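You operate a simulated robot arm through the tools that you are given. There is no shell and no other tool.

You run a simulated robot arm. Do the job below in one go: nothing can be reset, and whatever is moved stays where it is left.

JOB
Put things in order on the motor bench top. At the end: the teal packing block stands where the yellow packing block stood; the purple packing block is on the black punched plate (marked "DIE 4"); the yellow packing block stands where the white drift block stood; the white drift block is on the brown small carton (marked "TUBING"); the white drying bag stands where the teal packing block stood; whatever was shut is shut again. Leave all else as you found it, and nothing knocked over.

It is judged by the outcome, as a careful person would: the job done as asked, and still so three seconds after it is handed in. It fails if anything else is knocked over, pushed out of place, dropped, spilled or broken.

ROBOT AND FRAMES
A 7-joint arm with a two-finger parallel gripper, fixed in place. Base frame: the origin is at the foot of the arm, x ahead of it, y to its left, z up; the work surface is at about z = 0. Lengths are in mm, angles in degrees, forces in N, time in s.
With the tool pointing down near the work surface it reaches from about 240 to 620 mm from the base axis. Its first joint turns from -66.0 to 66.0 degrees. Payload 2.6 kg.
The tool frame sits at the grasp point between the pads (the TCP): z along the fingers, y along the line on which they close. The tips reach 30 mm beyond it. The gripper opens to 94 mm. The fingers are 28 mm wide and 10 mm thick; the gripper's body (50 by 96 mm) begins 55 mm behind the TCP.
Orientation is told as [roll, pitch, yaw] about the base's x, y, z axes, in that order, counted from this pose: with the fingers straight down and closing along the base's y, the tool's x points along the base's -x, its y along +y and its z along -z.

CONTROLS
- The arm moves only by the tool apply_moves. Its argument "deltas" is one flat list of numbers, 7 for each row, row after row: the turn, a rotation vector about the base's x, y, z in units of 120 degrees (1.0 is 120 degrees), then the shift along the base's x, y, z in units of 400 mm (1.0 is 400 mm), then the finger opening in mm, from 0 to 94. In form: [ax, ay, az, tx, ty, tz, jaw, ax, ay, az, tx, ty, tz, jaw, ...]. A call has 1 to 20 rows; each row is the pose to reach, as a shift and turn from the pose commanded when the call began. A call with a number of a shift or a turn outside -1 to 1 is refused whole. A row lasts 0.2 s, in which the tool goes at most 50 mm and 8.6 degrees; a call with a longer step from one row to the next is refused whole, and so is a gripper value outside its range. Where a pose cannot be reached the arm comes as near as it can. A force on the tool above 40 N (or 10 N above the force at the start of the call, whichever is more), or a blocked arm, ends the call early, and 0.2 s more pass. Each finger travels about 72 mm/s and halts on what it meets, pressing with about 37 N; the grip force reading is that of the motor and also rises with nothing between the fingers. The clock runs only during rows and for 0.2 s after the last one: add rows that repeat a pose to give the fingers time. It gives the time, the measured TCP pose, the force on the tool (base axes), the opening and the grip force at its end, in the units of the frame above (readings bear some noise), with the torque about the TCP (base axes, N m) and any sound that the robot's microphone picked up.
- Cameras (640 x 400 px; columns grow to the right, rows downward): "scene" is fixed at [33.2, 431.2, 563.1]; the picture's right is [-0.80, -0.60, 0.00], its down [-0.35, 0.47, -0.81] and it looks along [0.49, -0.65, -0.58] (base axes); focal length 314 px, centre (320, 200). "wrist" rides on the gripper at [76, 14, -102] in the tool frame; the picture's right is [-0.18, 0.98, 0.00], its down [-0.75, -0.14, -0.64] and it looks along [-0.63, -0.12, 0.77] (tool axes); focal length 243 px, centre (320, 200). There is no depth. A picture from a camera that has moved, and an enlarged one, comes with that camera's place and axes in the base frame and with its lens.
- camera(camera): a new picture of that camera. It takes no simulated time.
- enlarge(camera, box): a new picture of the part [left, top, right, bottom] of that camera's present view, enlarged. It takes no simulated time.
- job_done(): hands the job in; it is judged then, once.

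Nothing tells you positions but the pictures and the camera data. Unless the task says otherwise, let go and move clear before handing in.

The tools are called after ">>>" as a command line: name --argument value ..., lists and objects as JSON in quotes. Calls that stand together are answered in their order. apply_moves: Moves the arm, as the interface text tells. Its arguments: {"type":"object","properties":{"deltas":{"type":"array"}},"required":["deltas"]} The other tools are called the same way: camera (camera) takes a picture; enlarge (camera, box) takes an enlarged picture of a part of a camera's view; job_done () hands the job in.

At the start:

```text
t: 0.0
eef_pos: [359.0, -35.9, 322.8]
tool_rot: [0.0, 0.1, 0.1]
force: [0.4, 0.2, -0.5]
ft_torque: [-0.01, -0.02, -0.02]
width: 94.1
grasp_force: 0.0
```

scene: 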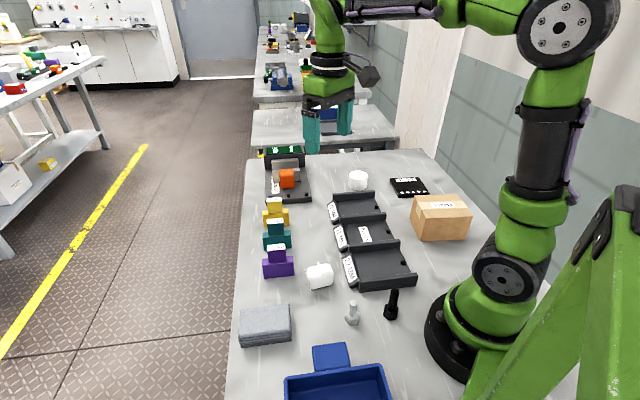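
wrist: 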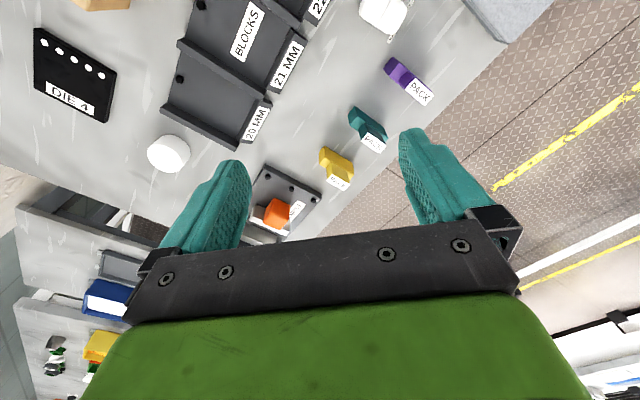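

I see a bench with yellow, teal and purple blocks in a row, some white objects, a carton, a black plate and a three-bay tray. I will look closer before moving.

>>> enlarge --camera "scene" --box '[230, 140, 390, 240]'

>>> enlarge --camera "scene" --box '[230, 220, 390, 320]'

>>> enlarge --camera "scene" --box '[320, 150, 480, 250]'

>>> enlarge --camera "scene" --box '[230, 280, 422, 400]'

>>> enlarge --camera "wrist" --box '[0, 0, 320, 200]'

>>> enlarge --camera "wrist" --box '[240, 0, 560, 200]'

```text
4.00 times, centred on (310, 190) of scene
camera zoom: at [33.2, 431.2, 563.1], right [-0.8, -0.6, 0.0], down [-0.35, 0.47, -0.81], along [0.49, -0.65, -0.58], focal length 1255 px, centre (360, 240)
```

zoom: 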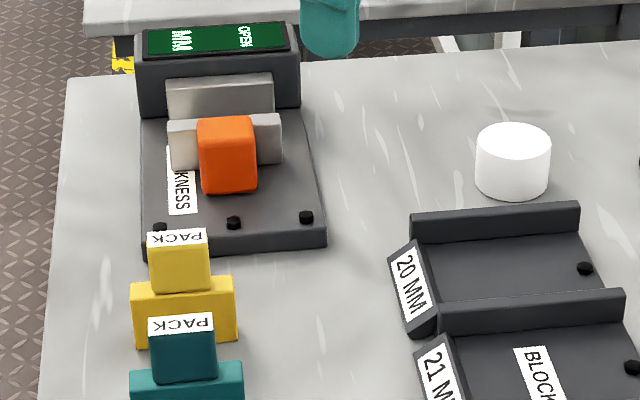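

```text
4.00 times, centred on (310, 270) of scene
camera zoom: at [33.2, 431.2, 563.1], right [-0.8, -0.6, 0.0], down [-0.35, 0.47, -0.81], along [0.49, -0.65, -0.58], focal length 1255 px, centre (360, -80)
```

zoom: 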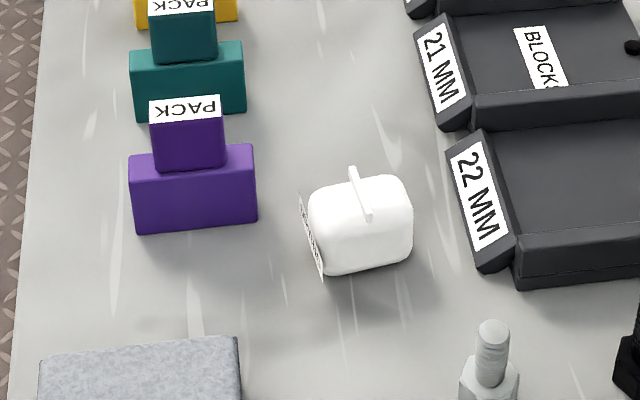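

```text
4.00 times, centred on (400, 200) of scene
camera zoom: at [33.2, 431.2, 563.1], right [-0.8, -0.6, 0.0], down [-0.35, 0.47, -0.81], along [0.49, -0.65, -0.58], focal length 1255 px, centre (0, 200)
```

zoom: 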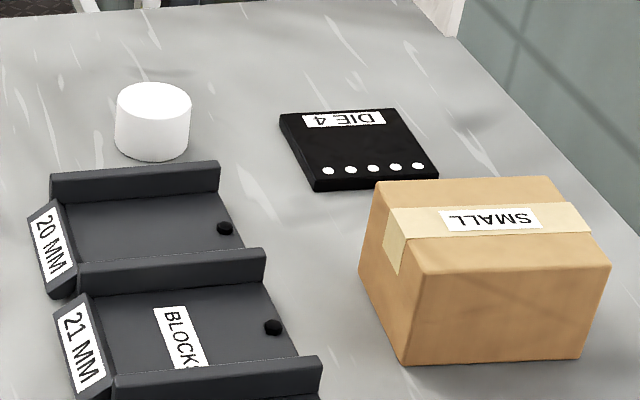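

```text
3.33 times, centred on (326, 340) of scene
camera zoom: at [33.2, 431.2, 563.1], right [-0.8, -0.6, 0.0], down [-0.35, 0.47, -0.81], along [0.49, -0.65, -0.58], focal length 1046 px, centre (300, -267)
```

zoom: 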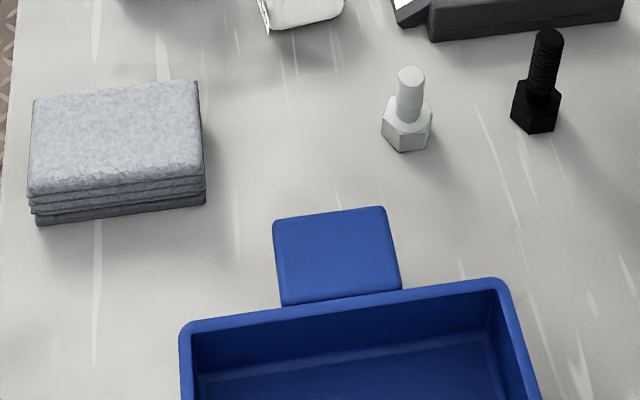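

```text
2.00 times, centred on (160, 100) of wrist
camera zoom: at [282.0, -20.8, 426.1], right [0.18, 0.98, 0.0], down [0.75, -0.14, 0.64], along [0.63, -0.12, -0.77], focal length 485 px, centre (640, 400)
```

zoom: 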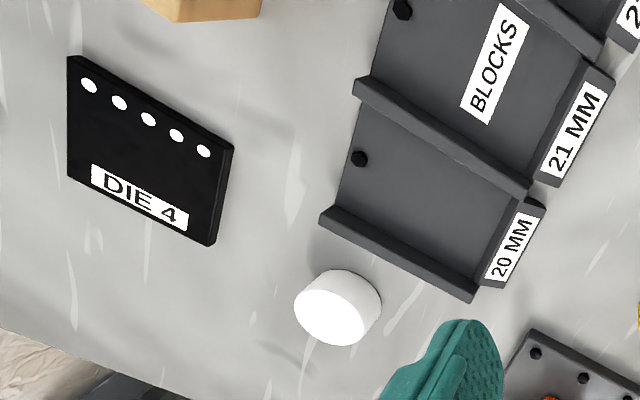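

```text
2.00 times, centred on (400, 100) of wrist
camera zoom: at [282.0, -20.8, 426.1], right [0.18, 0.98, 0.0], down [0.75, -0.14, 0.64], along [0.63, -0.12, -0.77], focal length 485 px, centre (160, 400)
```

zoom: 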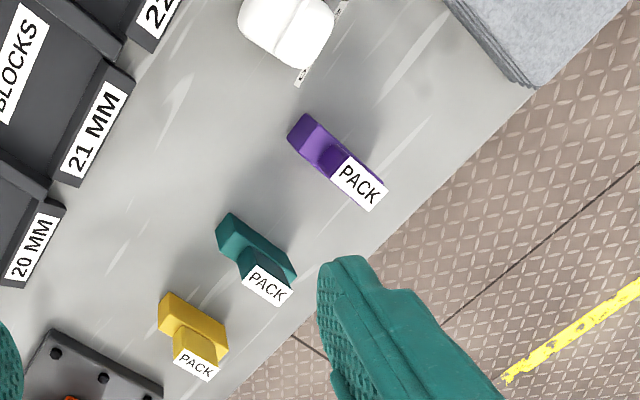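

The three stepped "PACK" blocks, a white cylinder (likely the drift block) and a white bag with a handle and label (likely the drying bag) need accurate positions. I'll zoom in on each one.

>>> enlarge --camera "scene" --box '[256, 236, 304, 284]'

>>> enlarge --camera "scene" --box '[256, 190, 304, 254]'

>>> enlarge --camera "scene" --box '[296, 252, 344, 300]'

>>> enlarge --camera "scene" --box '[340, 164, 380, 196]'

>>> enlarge --camera "scene" --box '[384, 168, 480, 248]'

>>> enlarge --camera "scene" --box '[250, 140, 330, 210]'

```text
8.33 times, centred on (280, 260) of scene
camera zoom: at [33.2, 431.2, 563.1], right [-0.8, -0.6, 0.0], down [-0.35, 0.47, -0.81], along [0.49, -0.65, -0.58], focal length 2616 px, centre (653, -300)
```

zoom: 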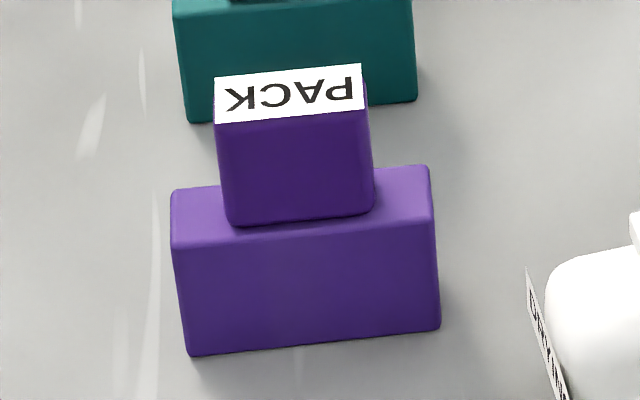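

```text
6.25 times, centred on (280, 222) of scene
camera zoom: at [33.2, 431.2, 563.1], right [-0.8, -0.6, 0.0], down [-0.35, 0.47, -0.81], along [0.49, -0.65, -0.58], focal length 1962 px, centre (570, 62)
```

zoom: 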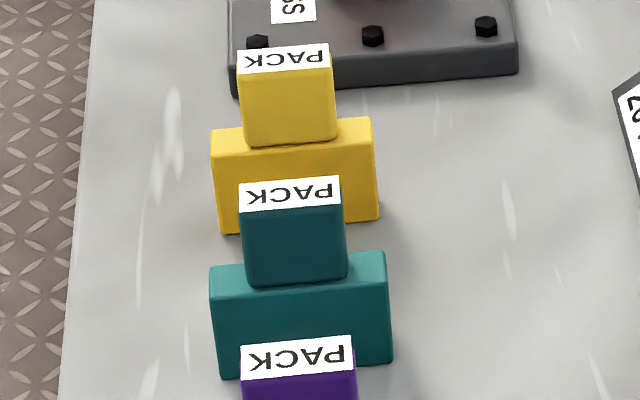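

```text
8.33 times, centred on (320, 276) of scene
camera zoom: at [33.2, 431.2, 563.1], right [-0.8, -0.6, 0.0], down [-0.35, 0.47, -0.81], along [0.49, -0.65, -0.58], focal length 2616 px, centre (320, -433)
```

zoom: 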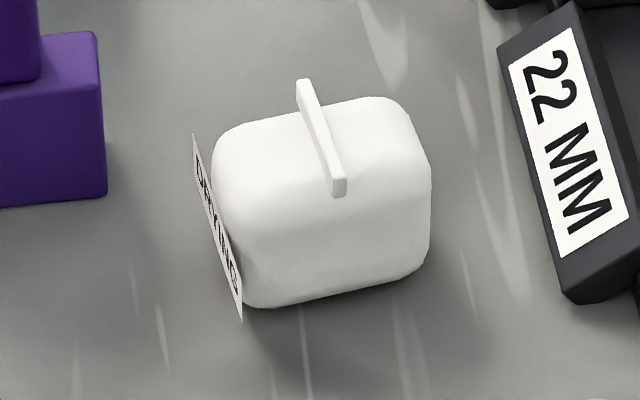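

```text
12.50 times, centred on (360, 180) of scene
camera zoom: at [33.2, 431.2, 563.1], right [-0.8, -0.6, 0.0], down [-0.35, 0.47, -0.81], along [0.49, -0.65, -0.58], focal length 3923 px, centre (-180, 450)
```

zoom: 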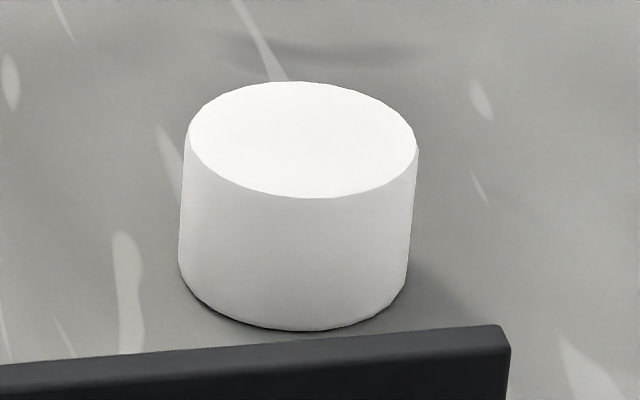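

```text
5.00 times, centred on (432, 208) of scene
camera zoom: at [33.2, 431.2, 563.1], right [-0.8, -0.6, 0.0], down [-0.35, 0.47, -0.81], along [0.49, -0.65, -0.58], focal length 1569 px, centre (-240, 160)
```

zoom: 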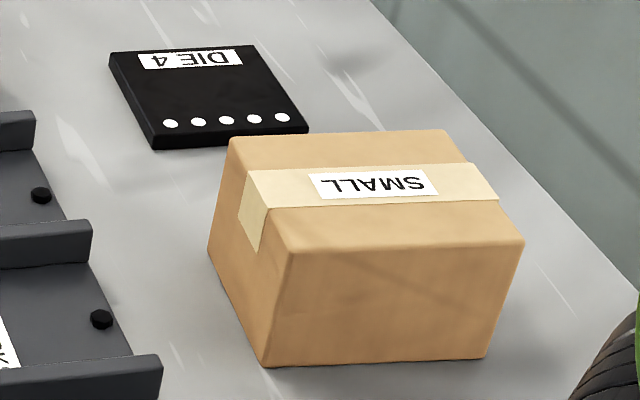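

```text
5.71 times, centred on (290, 175) of scene
camera zoom: at [33.2, 431.2, 563.1], right [-0.8, -0.6, 0.0], down [-0.35, 0.47, -0.81], along [0.49, -0.65, -0.58], focal length 1794 px, centre (491, 343)
```

zoom: 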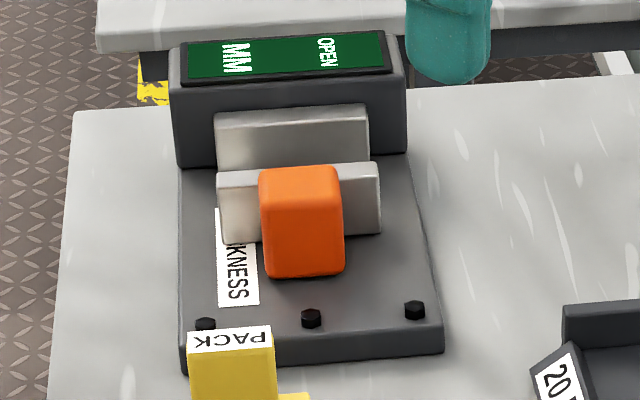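

Blocks sit in a row at about (407,92), (472,28) and (537,-36), turned about 45° to the base. The cylinder is near (458,-340), the carton near (172,-284) and the DIE 4 plate near (315,-424). Next I move over the row with the gripper yawed 45° and look with the wrist camera.

>>> apply_moves --deltas '[0, 0, 0.063, 0.02, 0.03, 0, 94, 0, 0, 0.126, 0.04, 0.06, 0, 94, 0, 0, 0.189, 0.06, 0.1, 0, 94, 0, 0, 0.252, 0.08, 0.15, 0, 94, 0, 0, 0.315, 0.1, 0.2, 0, 94, 0, 0, 0.3775, 0.12, 0.25, -0.05, 94, 0, 0, 0.3775, 0.1225, 0.32, -0.1, 94, 0, 0, 0.3775, 0.1225, 0.32, -0.1, 94]'

```text
t: 1.8
eef_pos: [409.4, 97.3, 282.5]
tool_rot: [0.0, 0.0, 45.4]
force: [-0.5, -0.2, -0.4]
ft_torque: [0.02, 0.0, 0.0]
width: 94.0
grasp_force: 0.0
```

>>> camera --camera "wrist"

>>> camera --camera "scene"

```text
taken
camera wrist: at [345.4, 52.6, 384.4], right [-0.57, 0.82, 0.0], down [0.63, 0.44, 0.64], along [0.53, 0.37, -0.77], focal length 243 px, centre (320, 200)
```

wrist: 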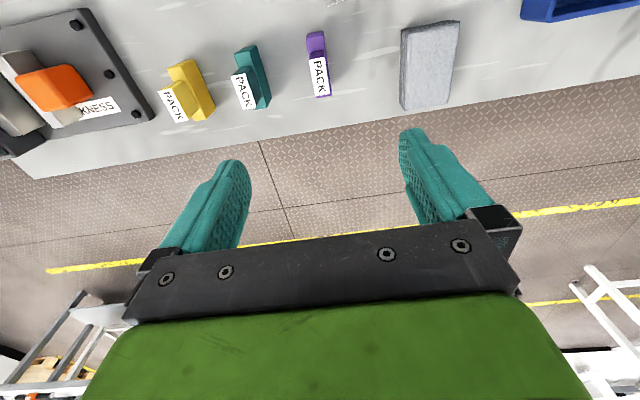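

```text
taken
```

scene: 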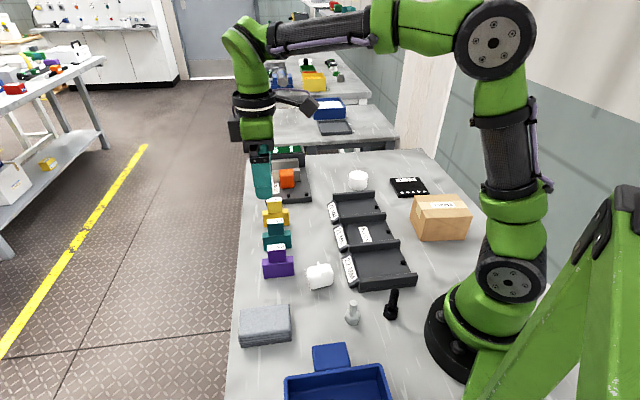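

>>> enlarge --camera "wrist" --box '[280, 15, 360, 115]'

>>> enlarge --camera "wrist" --box '[150, 30, 290, 130]'

```text
4.00 times, centred on (320, 65) of wrist
camera zoom: at [345.4, 52.6, 384.4], right [-0.57, 0.82, 0.0], down [0.63, 0.44, 0.64], along [0.53, 0.37, -0.77], focal length 970 px, centre (320, 740)
```

zoom: 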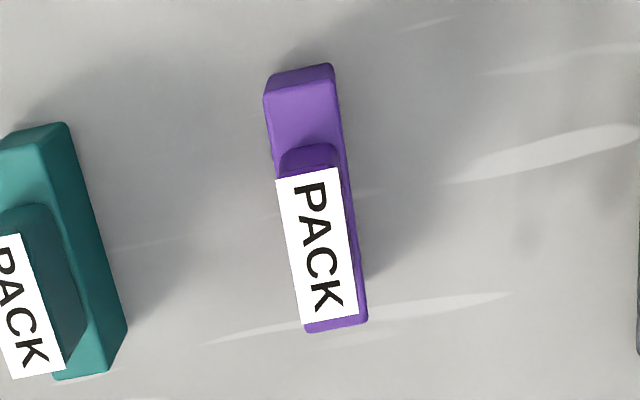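

```text
4.00 times, centred on (220, 80) of wrist
camera zoom: at [345.4, 52.6, 384.4], right [-0.57, 0.82, 0.0], down [0.63, 0.44, 0.64], along [0.53, 0.37, -0.77], focal length 970 px, centre (720, 680)
```

zoom: 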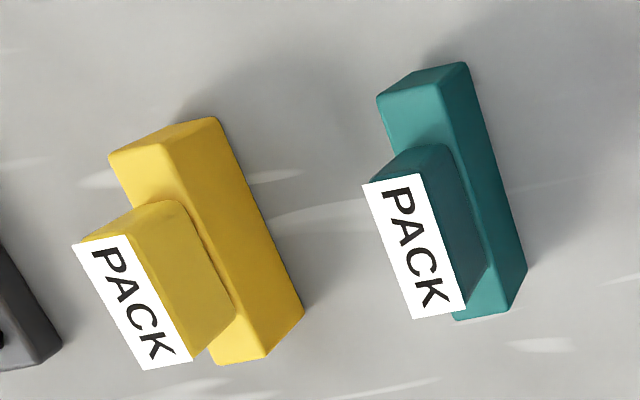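

>>> apply_moves --deltas '[0, 0, 0, 0, 0, 0, 94, 0, 0, 0, 0, 0, 0, 94]'

```text
t: 2.4
eef_pos: [409.4, 96.1, 281.9]
tool_rot: [0.0, -0.1, 45.4]
force: [0.6, 0.3, 0.5]
ft_torque: [-0.03, 0.01, -0.02]
width: 93.9
grasp_force: 0.0
```

The label is aligned with yaw about 45°, so the gripper angle already suits the blocks. I descend partway over the purple block to refine its position.

>>> apply_moves --deltas '[0, 0, 0, -0.003, -0.004, -0.1, 94, 0, 0, 0, -0.006, -0.008, -0.2, 94, 0, 0, 0, -0.0095, -0.011, -0.3, 94, 0, 0, 0, -0.0095, -0.011, -0.32, 94, 0, 0, 0, -0.0095, -0.011, -0.32, 94]'

>>> camera --camera "wrist"

>>> enlarge --camera "scene" --box '[230, 200, 310, 280]'

```text
t: 3.6
eef_pos: [400.5, 90.4, 153.1]
tool_rot: [0.0, -0.1, 45.3]
force: [-1.5, -0.1, -0.8]
ft_torque: [0.0, -0.01, -0.02]
width: 94.4
grasp_force: 0.0
```

```text
taken
camera wrist: at [336.5, 46.6, 255.7], right [-0.57, 0.82, 0.0], down [0.63, 0.44, 0.64], along [0.53, 0.37, -0.77], focal length 243 px, centre (320, 200)
```

wrist: 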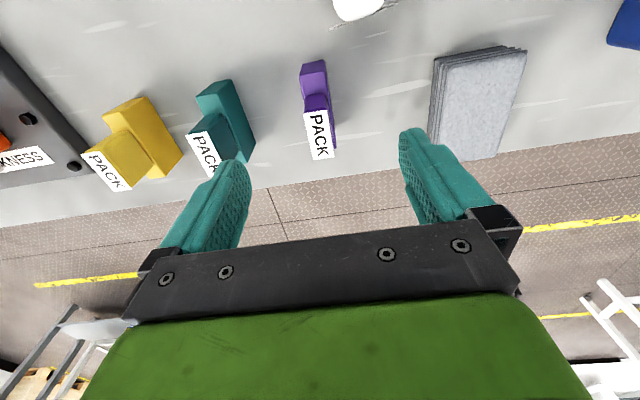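

```text
5.00 times, centred on (270, 240) of scene
camera zoom: at [33.2, 431.2, 563.1], right [-0.8, -0.6, 0.0], down [-0.35, 0.47, -0.81], along [0.49, -0.65, -0.58], focal length 1569 px, centre (570, 0)
```

zoom: 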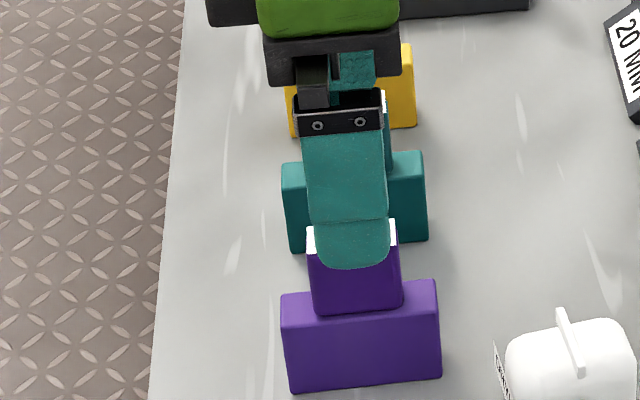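

>>> apply_moves --deltas '[0, 0, 0, 0, 0, 0, 94, 0, 0, 0, 0, 0, 0, 94]'

>>> enlarge --camera "wrist" --box '[260, 40, 380, 170]'

>>> enlarge --camera "wrist" --box '[180, 110, 460, 260]'

```text
t: 4.2
eef_pos: [400.2, 91.5, 153.0]
tool_rot: [0.1, 0.0, 45.4]
force: [-0.2, -0.8, -0.4]
ft_torque: [-0.01, -0.03, 0.0]
width: 94.1
grasp_force: 0.1
```

```text
3.08 times, centred on (320, 105) of wrist
camera zoom: at [336.6, 46.7, 256.0], right [-0.57, 0.82, 0.0], down [0.63, 0.44, 0.64], along [0.53, 0.37, -0.77], focal length 746 px, centre (320, 492)
```

zoom: 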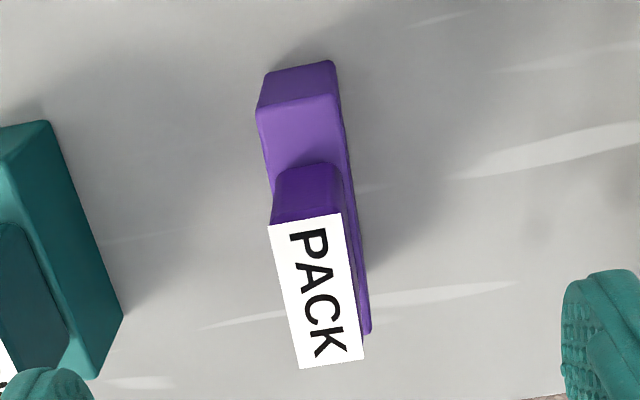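

```text
2.29 times, centred on (320, 185) of wrist
camera zoom: at [336.6, 46.7, 256.0], right [-0.57, 0.82, 0.0], down [0.63, 0.44, 0.64], along [0.53, 0.37, -0.77], focal length 555 px, centre (320, 234)
```

zoom: 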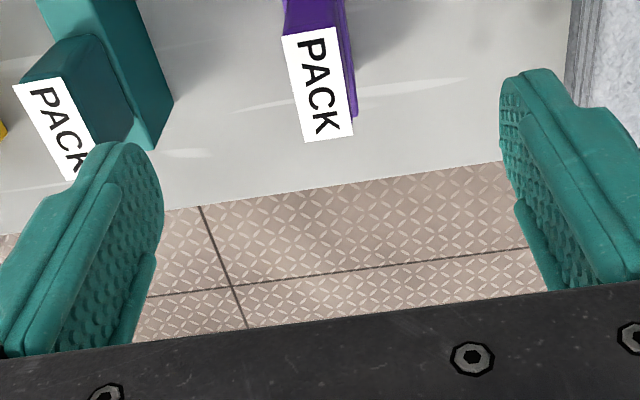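

The label centre is about 4 mm ahead of the TCP and nearly centred between the fingers. I descend in stages and check the measured pose.

>>> apply_moves --deltas '[0, 0, 0, 0.005, 0.003, -0.06, 94, 0, 0, 0, 0.009, 0.005, -0.1225, 94, 0, 0, 0, 0.009, 0.005, -0.1325, 94, 0, 0, 0, 0.009, 0.005, -0.1325, 94]'

>>> camera --camera "wrist"

>>> enlarge --camera "scene" --box '[230, 200, 310, 280]'

```text
t: 5.2
eef_pos: [406.7, 91.9, 100.4]
tool_rot: [0.1, 0.1, 45.3]
force: [0.6, -0.5, 0.4]
ft_torque: [-0.01, -0.01, 0.02]
width: 93.8
grasp_force: 0.1
```

```text
taken
camera wrist: at [341.9, 48.2, 203.1], right [-0.57, 0.82, 0.0], down [0.63, 0.44, 0.64], along [0.53, 0.37, -0.77], focal length 243 px, centre (320, 200)
```

wrist: 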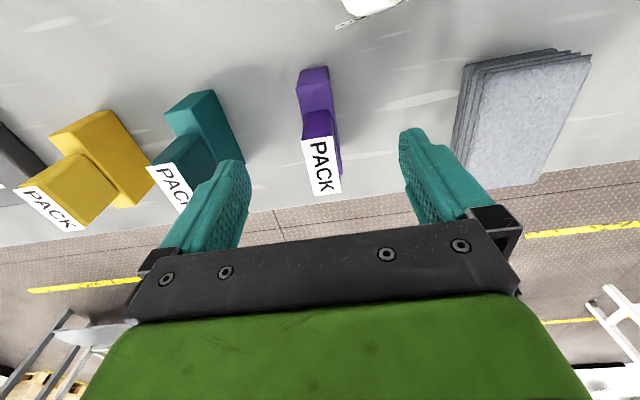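

```text
5.00 times, centred on (270, 240) of scene
camera zoom: at [33.2, 431.2, 563.1], right [-0.8, -0.6, 0.0], down [-0.35, 0.47, -0.81], along [0.49, -0.65, -0.58], focal length 1569 px, centre (570, 0)
```

zoom: 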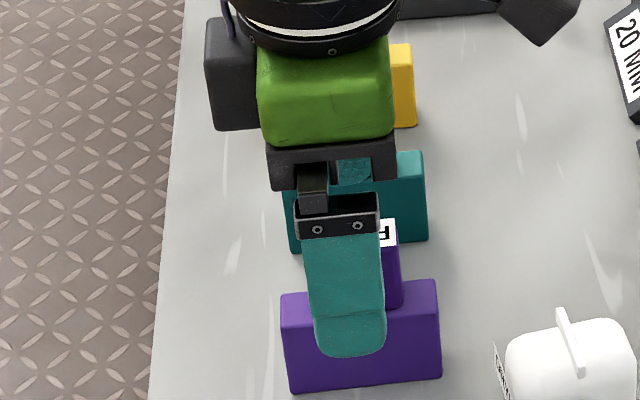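

Centred within about 2 mm. I descend to grip height (TCP z about 78) and close.

>>> apply_moves --deltas '[0, 0, 0, 0, 0, -0.03, 94, 0, 0, 0, 0, 0, -0.056, 94, 0, 0, 0, 0, 0, -0.056, 94, 0, 0, 0, 0, 0, -0.056, 60, 0, 0, 0, 0, 0, -0.056, 40, 0, 0, 0, 0, 0, -0.056, 30]'

>>> camera --camera "wrist"

>>> enlarge --camera "scene" --box '[230, 200, 310, 280]'

```text
t: 6.6
eef_pos: [408.1, 90.0, 78.6]
tool_rot: [0.0, 0.0, 45.3]
force: [-0.5, 0.4, 0.1]
ft_torque: [-0.01, 0.02, 0.02]
width: 30.4
grasp_force: 0.2
```

```text
taken
camera wrist: at [343.4, 46.8, 180.6], right [-0.57, 0.82, 0.0], down [0.63, 0.44, 0.64], along [0.53, 0.37, -0.77], focal length 243 px, centre (320, 200)
```

wrist: 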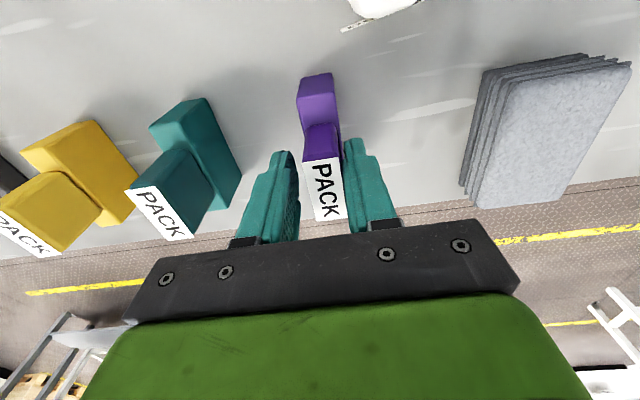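

```text
5.00 times, centred on (270, 240) of scene
camera zoom: at [33.2, 431.2, 563.1], right [-0.8, -0.6, 0.0], down [-0.35, 0.47, -0.81], along [0.49, -0.65, -0.58], focal length 1569 px, centre (570, 0)
```

zoom: 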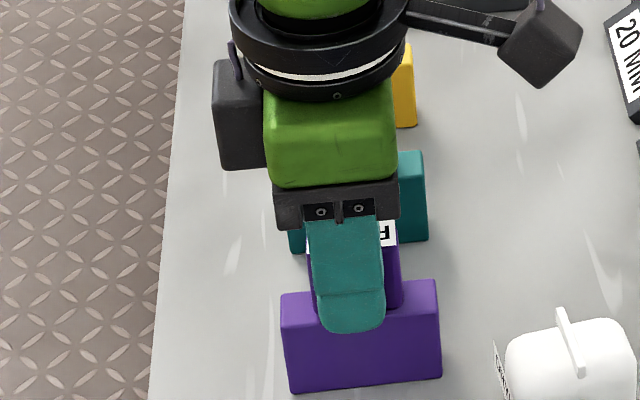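

The block is a couple of mm nearer one finger, so I shift slightly to centre it and then close.

>>> apply_moves --deltas '[0, 0, 0, -0.0035, 0.0035, 0, 30, 0, 0, 0, -0.0035, 0.0035, 0, 30, 0, 0, 0, -0.0035, 0.0035, 0, 20, 0, 0, 0, -0.0035, 0.0035, 0, 10, 0, 0, 0, -0.0035, 0.0035, 0, 5, 0, 0, 0, -0.0035, 0.0035, 0, 5]'

>>> camera --camera "wrist"

>>> enlarge --camera "scene" --box '[230, 200, 310, 280]'

```text
t: 8.0
eef_pos: [406.6, 92.5, 78.2]
tool_rot: [0.0, 0.0, 45.3]
force: [-0.2, 0.3, 0.9]
ft_torque: [0.01, 0.03, 0.0]
width: 22.3
grasp_force: 37.5
```

```text
taken
camera wrist: at [341.6, 47.7, 181.0], right [-0.57, 0.82, 0.0], down [0.63, 0.44, 0.64], along [0.53, 0.37, -0.77], focal length 243 px, centre (320, 200)
```

wrist: 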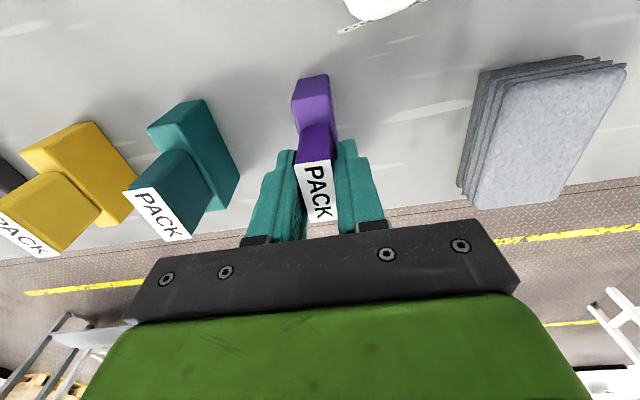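

```text
5.00 times, centred on (270, 240) of scene
camera zoom: at [33.2, 431.2, 563.1], right [-0.8, -0.6, 0.0], down [-0.35, 0.47, -0.81], along [0.49, -0.65, -0.58], focal length 1569 px, centre (570, 0)
```

zoom: 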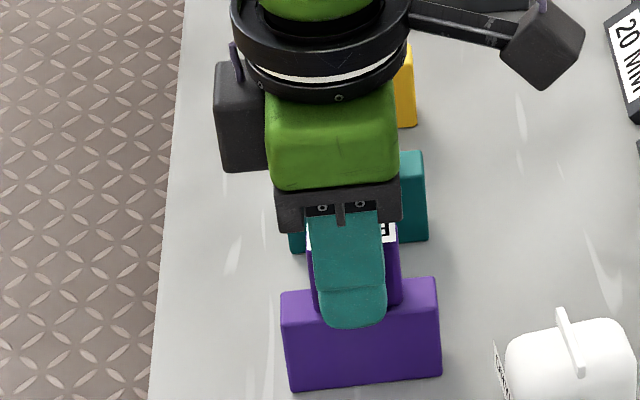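

Gripped at 22 mm with full grip force. I lift straight up and check the hold.

>>> apply_moves --deltas '[0, 0, 0, 0, 0, 0.02, 5, 0, 0, 0, 0, 0, 0.06, 5, 0, 0, 0, 0, 0, 0.14, 5, 0, 0, 0, 0, 0, 0.24, 5, 0, 0, 0, 0, 0, 0.34, 5, 0, 0, 0, 0, 0, 0.4, 5, 0, 0, 0, 0, 0, 0.4, 5]'

>>> camera --camera "wrist"

>>> camera --camera "scene"

```text
t: 9.6
eef_pos: [406.3, 89.8, 238.1]
tool_rot: [0.0, -0.1, 45.3]
force: [-0.2, 0.3, -1.1]
ft_torque: [-0.02, -0.05, -0.01]
width: 21.9
grasp_force: 37.2
```

```text
taken
camera wrist: at [342.3, 46.7, 340.6], right [-0.57, 0.82, 0.0], down [0.63, 0.44, 0.64], along [0.53, 0.37, -0.77], focal length 243 px, centre (320, 200)
```

wrist: 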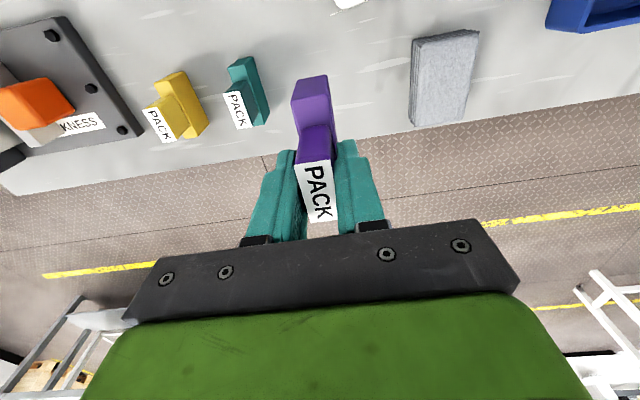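

```text
taken
```

scene: 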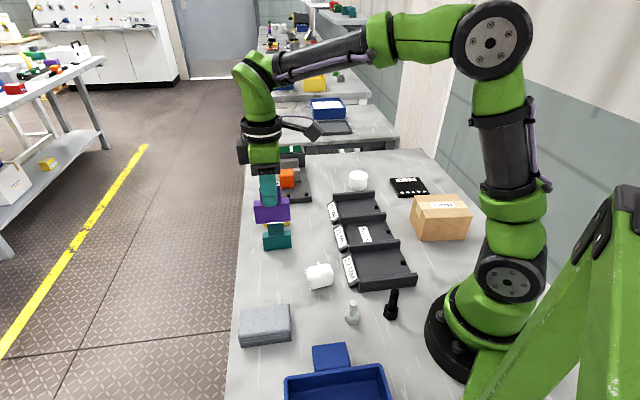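

Light and firmly held. I carry it toward the plate, turning the wrist by -87° on the way.

>>> apply_moves --deltas '[0, 0, -0.066, -0.006, -0.0545, 0.003, 5, 0, 0, -0.132, -0.012, -0.109, 0.006, 5, 0, 0, -0.198, -0.018, -0.1635, 0.009, 5, 0, 0, -0.264, -0.024, -0.218, 0.012, 5, 0, 0, -0.33, -0.03, -0.2725, 0.015, 5, 0, 0, -0.396, -0.036, -0.327, 0.018, 5, 0, 0, -0.462, -0.042, -0.3815, 0.021, 5, 0, 0, -0.528, -0.048, -0.436, 0.024, 5, 0, 0, -0.594, -0.054, -0.4905, 0.027, 5, 0, 0, -0.66, -0.06, -0.545, 0.03, 5, 0, 0, -0.726, -0.066, -0.6, 0.033, 5, 0, 0, -0.726, -0.09, -0.7, 0.04, 5, 0, 0, -0.726, -0.115, -0.8, 0.04, 5, 0, 0, -0.726, -0.14, -0.9, 0.04, 5, 0, 0, -0.726, -0.14, -0.9, 0.04, 5]'

>>> camera --camera "wrist"

>>> camera --camera "scene"

```text
t: 12.8
eef_pos: [348.0, -272.3, 254.6]
tool_rot: [-0.1, 0.1, -41.9]
force: [-0.5, 0.6, 0.1]
ft_torque: [-0.03, -0.04, -0.05]
width: 5.3
grasp_force: 0.1
```

```text
taken
camera wrist: at [301.1, -209.6, 357.9], right [0.79, 0.61, 0.0], down [0.47, -0.61, 0.64], along [0.39, -0.51, -0.77], focal length 243 px, centre (320, 200)
```

wrist: 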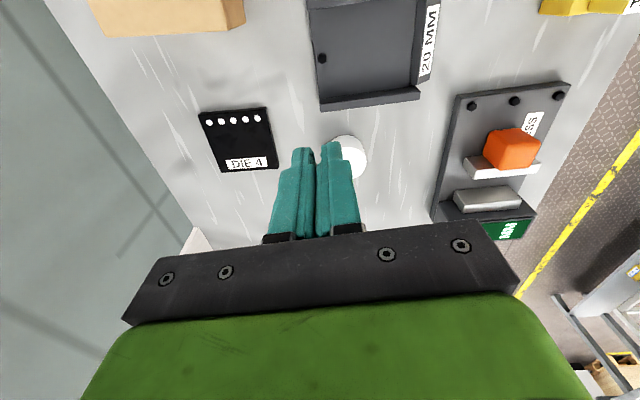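

```text
taken
```

scene: 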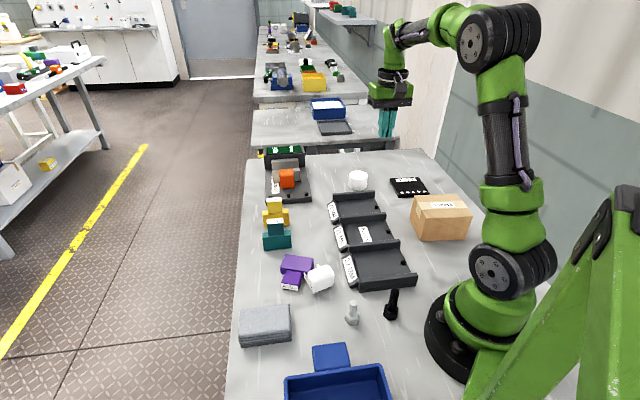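

The purple block slipped out near the start of the carry: the jaw reads 5 mm, and the block now lies near the white bag. I'll inspect it closely before doing anything else.

>>> enlarge --camera "scene" --box '[256, 236, 344, 306]'

>>> enlarge --camera "scene" --box '[296, 252, 344, 300]'

>>> enlarge --camera "scene" --box '[256, 190, 304, 254]'

>>> enlarge --camera "wrist" --box '[60, 0, 380, 200]'

>>> enlarge --camera "scene" --box '[384, 168, 480, 248]'

```text
5.71 times, centred on (300, 271) of scene
camera zoom: at [33.2, 431.2, 563.1], right [-0.8, -0.6, 0.0], down [-0.35, 0.47, -0.81], along [0.49, -0.65, -0.58], focal length 1794 px, centre (434, -206)
```

zoom: 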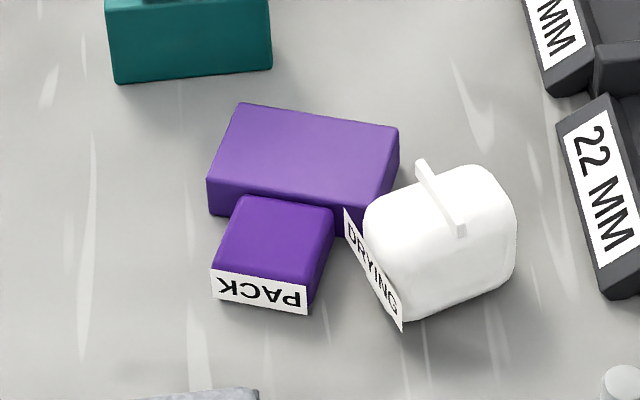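

```text
8.33 times, centred on (320, 276) of scene
camera zoom: at [33.2, 431.2, 563.1], right [-0.8, -0.6, 0.0], down [-0.35, 0.47, -0.81], along [0.49, -0.65, -0.58], focal length 2616 px, centre (320, -433)
```

zoom: 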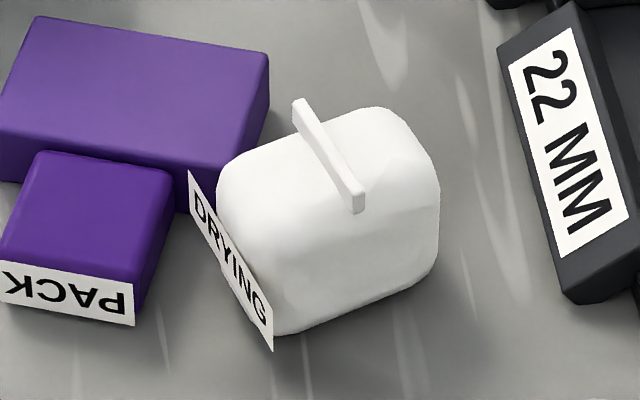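

```text
6.25 times, centred on (280, 222) of scene
camera zoom: at [33.2, 431.2, 563.1], right [-0.8, -0.6, 0.0], down [-0.35, 0.47, -0.81], along [0.49, -0.65, -0.58], focal length 1962 px, centre (570, 62)
```

zoom: 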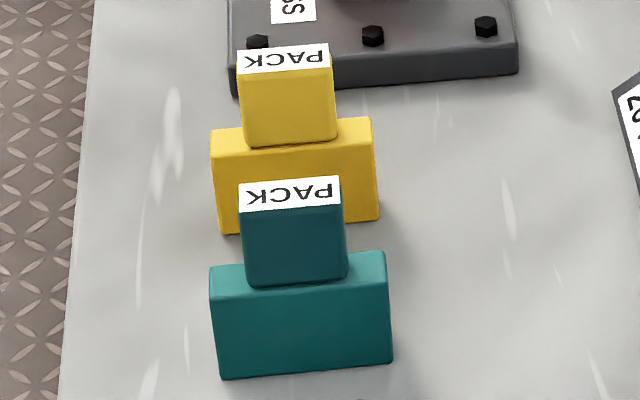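

```text
2.00 times, centred on (220, 100) of wrist
camera zoom: at [301.1, -209.6, 357.9], right [0.79, 0.61, 0.0], down [0.47, -0.61, 0.64], along [0.39, -0.51, -0.77], focal length 485 px, centre (520, 400)
```

zoom: 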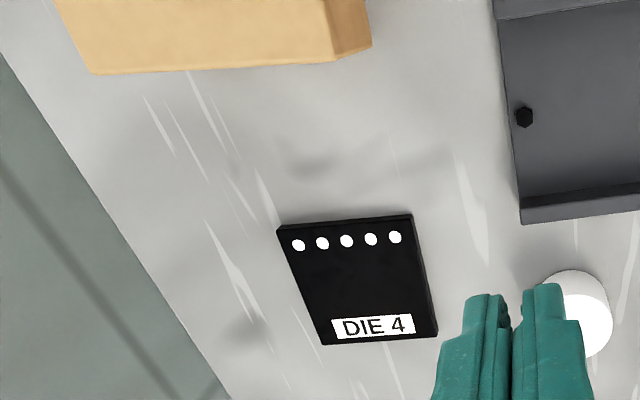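

```text
5.00 times, centred on (432, 208) of scene
camera zoom: at [33.2, 431.2, 563.1], right [-0.8, -0.6, 0.0], down [-0.35, 0.47, -0.81], along [0.49, -0.65, -0.58], focal length 1569 px, centre (-240, 160)
```

zoom: 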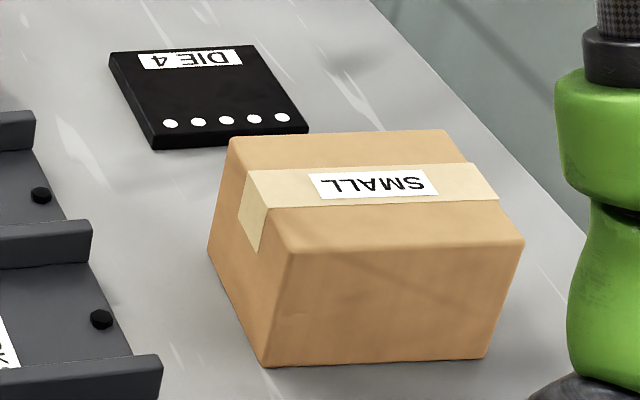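

The purple block lies flat and nudged the drying bag slightly; the other blocks are untouched. Before re-planning, I'll look at the finger shape to understand the slip.

>>> enlarge --camera "wrist" --box '[250, 130, 390, 250]'

>>> enlarge --camera "scene" --box '[350, 60, 430, 150]'

>>> camera --camera "wrist"

```text
3.33 times, centred on (320, 190) of wrist
camera zoom: at [301.1, -209.6, 357.9], right [0.79, 0.61, 0.0], down [0.47, -0.61, 0.64], along [0.39, -0.51, -0.77], focal length 809 px, centre (320, 233)
```

zoom: 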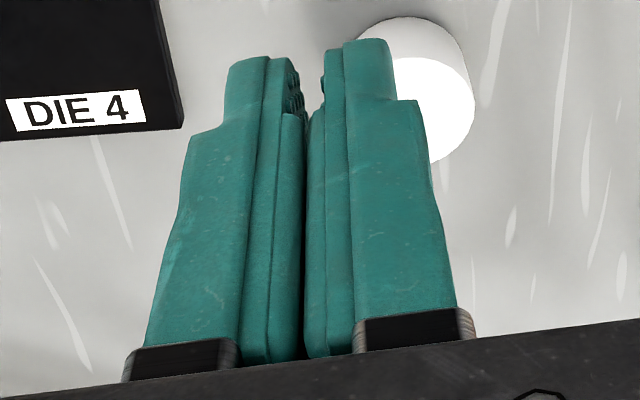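

```text
4.44 times, centred on (390, 105) of scene
camera zoom: at [33.2, 431.2, 563.1], right [-0.8, -0.6, 0.0], down [-0.35, 0.47, -0.81], along [0.49, -0.65, -0.58], focal length 1395 px, centre (9, 622)
```

zoom: 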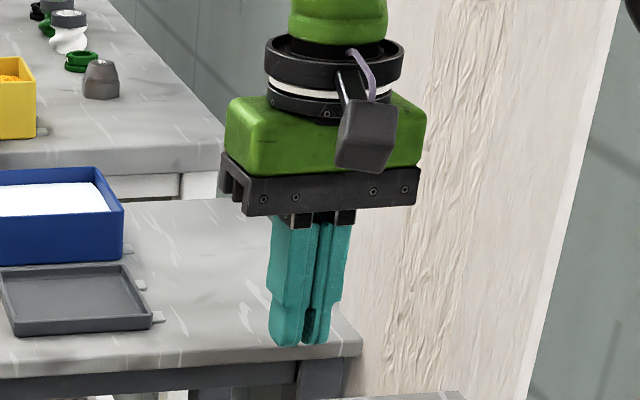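

```text
taken
camera wrist: at [301.1, -209.6, 357.9], right [0.79, 0.61, 0.0], down [0.47, -0.61, 0.64], along [0.39, -0.51, -0.77], focal length 243 px, centre (320, 200)
```

wrist: 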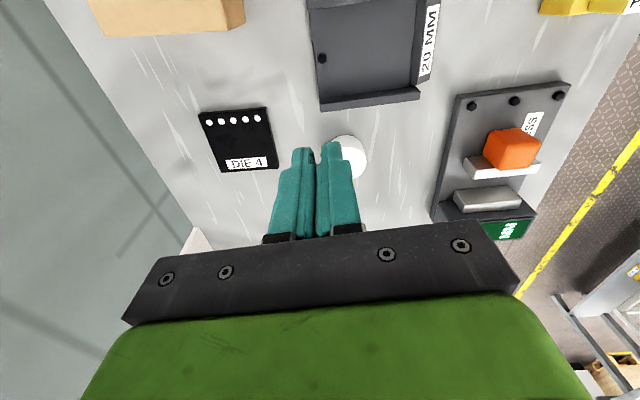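

The pads look sound, so I'll carry the next things gently and low, checking often. I'll leave the purple block until there is room to stand it upright. Next is the white cylinder near (452,-337): open the gripper and move above it.

>>> apply_moves --deltas '[0, 0, 0, 0.05, -0.03, -0.02, 30, 0, 0, 0, 0.1, -0.065, -0.06, 60, 0, 0, 0, 0.15, -0.1, -0.11, 94, 0, 0, 0, 0.2, -0.13, -0.17, 94, 0, 0, 0, 0.24, -0.155, -0.22, 94, 0, 0, 0, 0.26, -0.1625, -0.24, 94, 0, 0, 0, 0.26, -0.1625, -0.24, 94]'

>>> camera --camera "wrist"

>>> camera --camera "scene"

```text
t: 14.4
eef_pos: [453.8, -332.6, 159.9]
tool_rot: [0.0, 0.0, -41.8]
force: [0.2, 0.1, -0.3]
ft_torque: [0.03, -0.03, -0.02]
width: 94.1
grasp_force: 0.1
```

```text
taken
camera wrist: at [406.9, -272.7, 263.5], right [0.79, 0.61, 0.0], down [0.47, -0.61, 0.64], along [0.39, -0.51, -0.77], focal length 243 px, centre (320, 200)
```

wrist: 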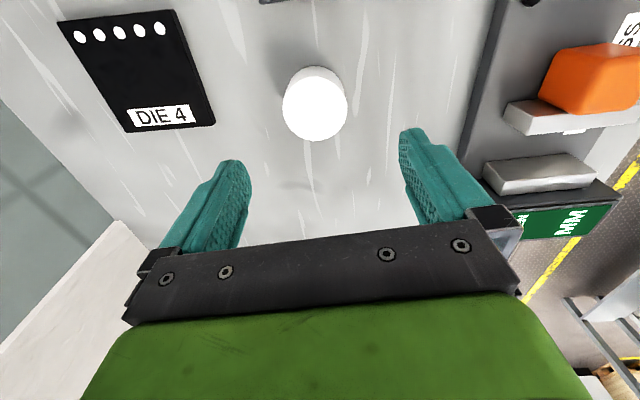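

```text
taken
```

scene: 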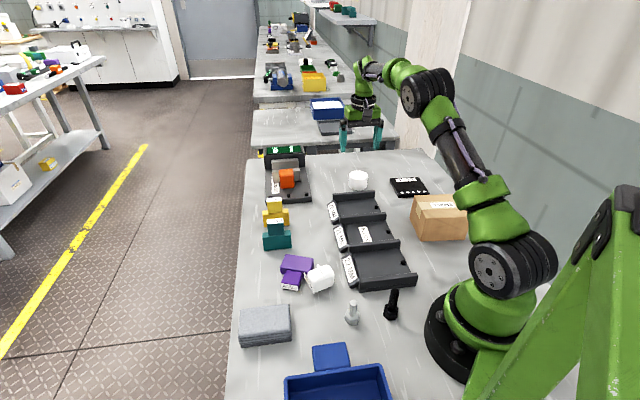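

>>> enlarge --camera "wrist" --box '[270, 50, 370, 150]'

>>> enlarge --camera "wrist" --box '[40, 0, 240, 140]'

```text
4.00 times, centred on (320, 100) of wrist
camera zoom: at [406.9, -272.7, 263.5], right [0.79, 0.61, 0.0], down [0.47, -0.61, 0.64], along [0.39, -0.51, -0.77], focal length 970 px, centre (320, 600)
```

zoom: 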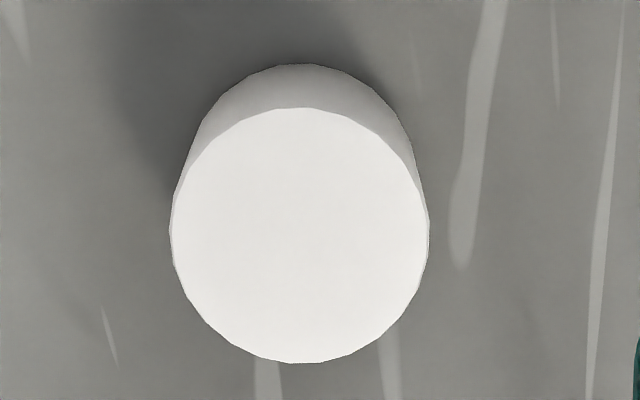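

```text
2.86 times, centred on (140, 70) of wrist
camera zoom: at [406.9, -272.7, 263.5], right [0.79, 0.61, 0.0], down [0.47, -0.61, 0.64], along [0.39, -0.51, -0.77], focal length 693 px, centre (834, 571)
```

zoom: 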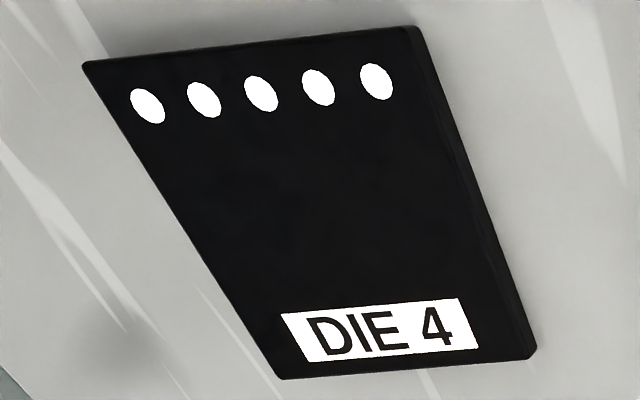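

The cylinder is centred near (451,-337) with diameter about 59 and height 40. I shift a few mm and descend around it.

>>> apply_moves --deltas '[0, 0, 0, -0.007, -0.01, -0.08, 94, 0, 0, 0, -0.007, -0.01, -0.16, 94, 0, 0, 0, -0.007, -0.01, -0.24, 94, 0, 0, 0, -0.007, -0.01, -0.29, 94, 0, 0, 0, -0.007, -0.01, -0.309, 94, 0, 0, 0, -0.007, -0.01, -0.309, 94]'

>>> camera --camera "wrist"

>>> enlarge --camera "scene" --box '[310, 120, 410, 220]'

```text
t: 15.8
eef_pos: [451.0, -338.9, 36.9]
tool_rot: [0.0, 0.0, -41.9]
force: [-0.8, -0.4, 0.3]
ft_torque: [-0.02, 0.01, -0.03]
width: 94.0
grasp_force: 0.1
```

```text
taken
camera wrist: at [403.5, -275.8, 139.2], right [0.79, 0.61, 0.0], down [0.47, -0.61, 0.64], along [0.39, -0.51, -0.77], focal length 243 px, centre (320, 200)
```

wrist: 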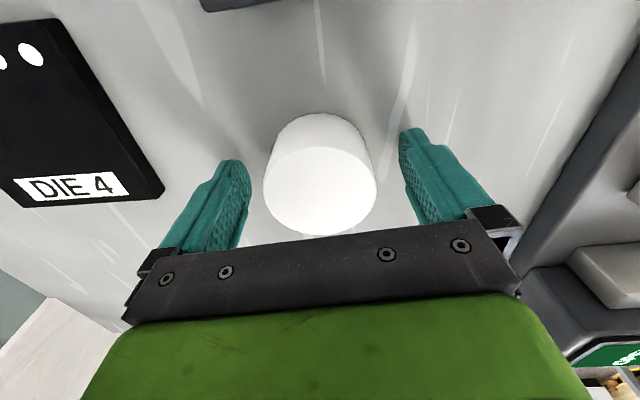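

```text
4.00 times, centred on (360, 170) of scene
camera zoom: at [33.2, 431.2, 563.1], right [-0.8, -0.6, 0.0], down [-0.35, 0.47, -0.81], along [0.49, -0.65, -0.58], focal length 1255 px, centre (160, 320)
```

zoom: 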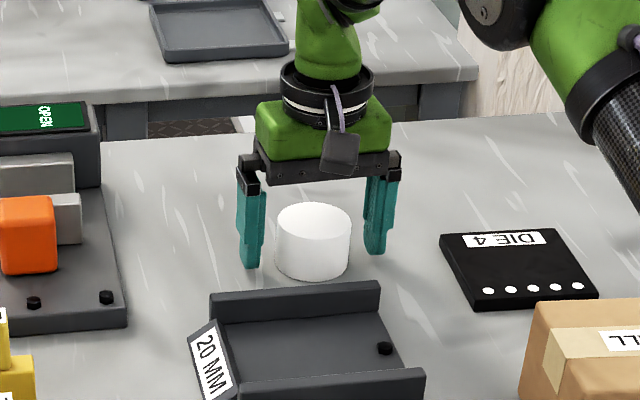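

Well centred. Closing on the cylinder.

>>> apply_moves --deltas '[0, 0, 0, 0, 0, 0, 75, 0, 0, 0, 0, 0, 0, 65, 0, 0, 0, 0, 0, 0, 50, 0, 0, 0, 0, 0, 0, 30, 0, 0, 0, 0, 0, 0, 30]'

>>> camera --camera "wrist"

```text
t: 17.0
eef_pos: [451.1, -337.4, 37.4]
tool_rot: [0.1, 0.0, -41.7]
force: [0.0, -0.1, 0.4]
ft_torque: [0.04, -0.03, -0.03]
width: 60.1
grasp_force: 36.9
```

```text
taken
camera wrist: at [403.5, -275.9, 139.5], right [0.79, 0.61, 0.0], down [0.47, -0.61, 0.64], along [0.39, -0.51, -0.77], focal length 243 px, centre (320, 200)
```

wrist: 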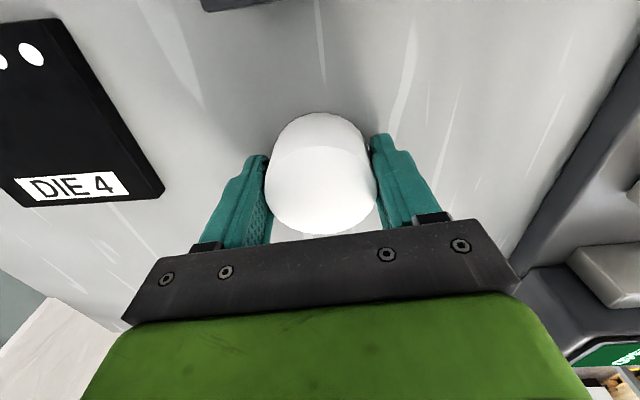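

Gripped at 60 mm. Lifting gently.

>>> apply_moves --deltas '[0, 0, 0, 0, 0, 0.01, 30, 0, 0, 0, 0, 0, 0.03, 30, 0, 0, 0, 0, 0, 0.06, 30, 0, 0, 0, 0, 0, 0.1, 30, 0, 0, 0, 0, 0, 0.15, 30, 0, 0, 0, 0, 0, 0.2, 30, 0, 0, 0, 0, 0, 0.25, 30, 0, 0, 0, 0, 0, 0.28, 30, 0, 0, 0, 0, 0, 0.28, 30]'

>>> camera --camera "wrist"

```text
t: 19.0
eef_pos: [453.2, -338.3, 149.2]
tool_rot: [0.0, 0.0, -42.0]
force: [0.6, 0.5, -2.0]
ft_torque: [0.01, 0.0, 0.01]
width: 60.5
grasp_force: 37.2
```

```text
taken
camera wrist: at [405.0, -276.4, 252.2], right [0.79, 0.61, 0.0], down [0.47, -0.61, 0.64], along [0.39, -0.51, -0.77], focal length 243 px, centre (320, 200)
```

wrist: 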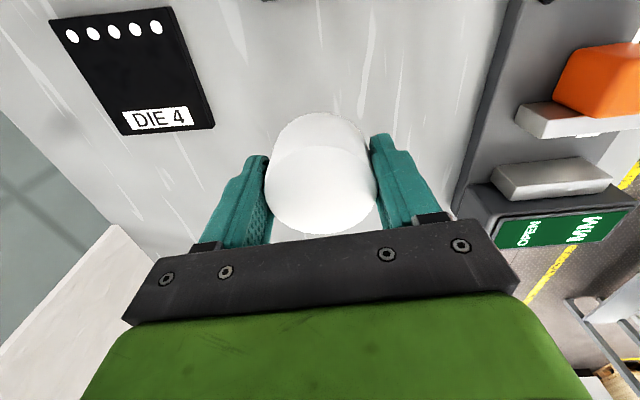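

Held. I carry slowly toward the carton, checking after a short distance.

>>> apply_moves --deltas '[0, 0, 0, -0.01, 0.002, 0, 30, 0, 0, 0, -0.03, 0.006, 0, 30, 0, 0, 0, -0.06, 0.012, 0.005, 30, 0, 0, 0, -0.095, 0.018, 0.01, 30, 0, 0, 0, -0.13, 0.025, 0.01, 30, 0, 0, 0, -0.165, 0.032, 0.01, 30, 0, 0, 0, -0.195, 0.038, 0.01, 30, 0, 0, 0, -0.215, 0.042, 0.01, 30]'

>>> camera --camera "wrist"

```text
t: 20.8
eef_pos: [363.9, -321.9, 152.7]
tool_rot: [0.0, 0.0, -42.0]
force: [0.0, 0.5, -1.5]
ft_torque: [0.01, 0.0, 0.0]
width: 60.1
grasp_force: 36.8
```

```text
taken
camera wrist: at [317.1, -259.8, 255.2], right [0.79, 0.61, 0.0], down [0.47, -0.61, 0.64], along [0.39, -0.51, -0.77], focal length 243 px, centre (320, 200)
```

wrist: 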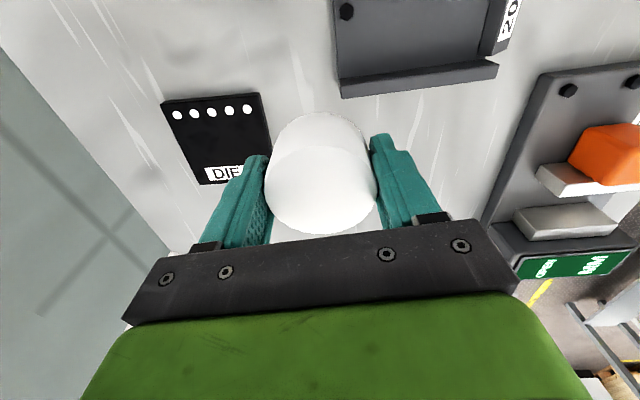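

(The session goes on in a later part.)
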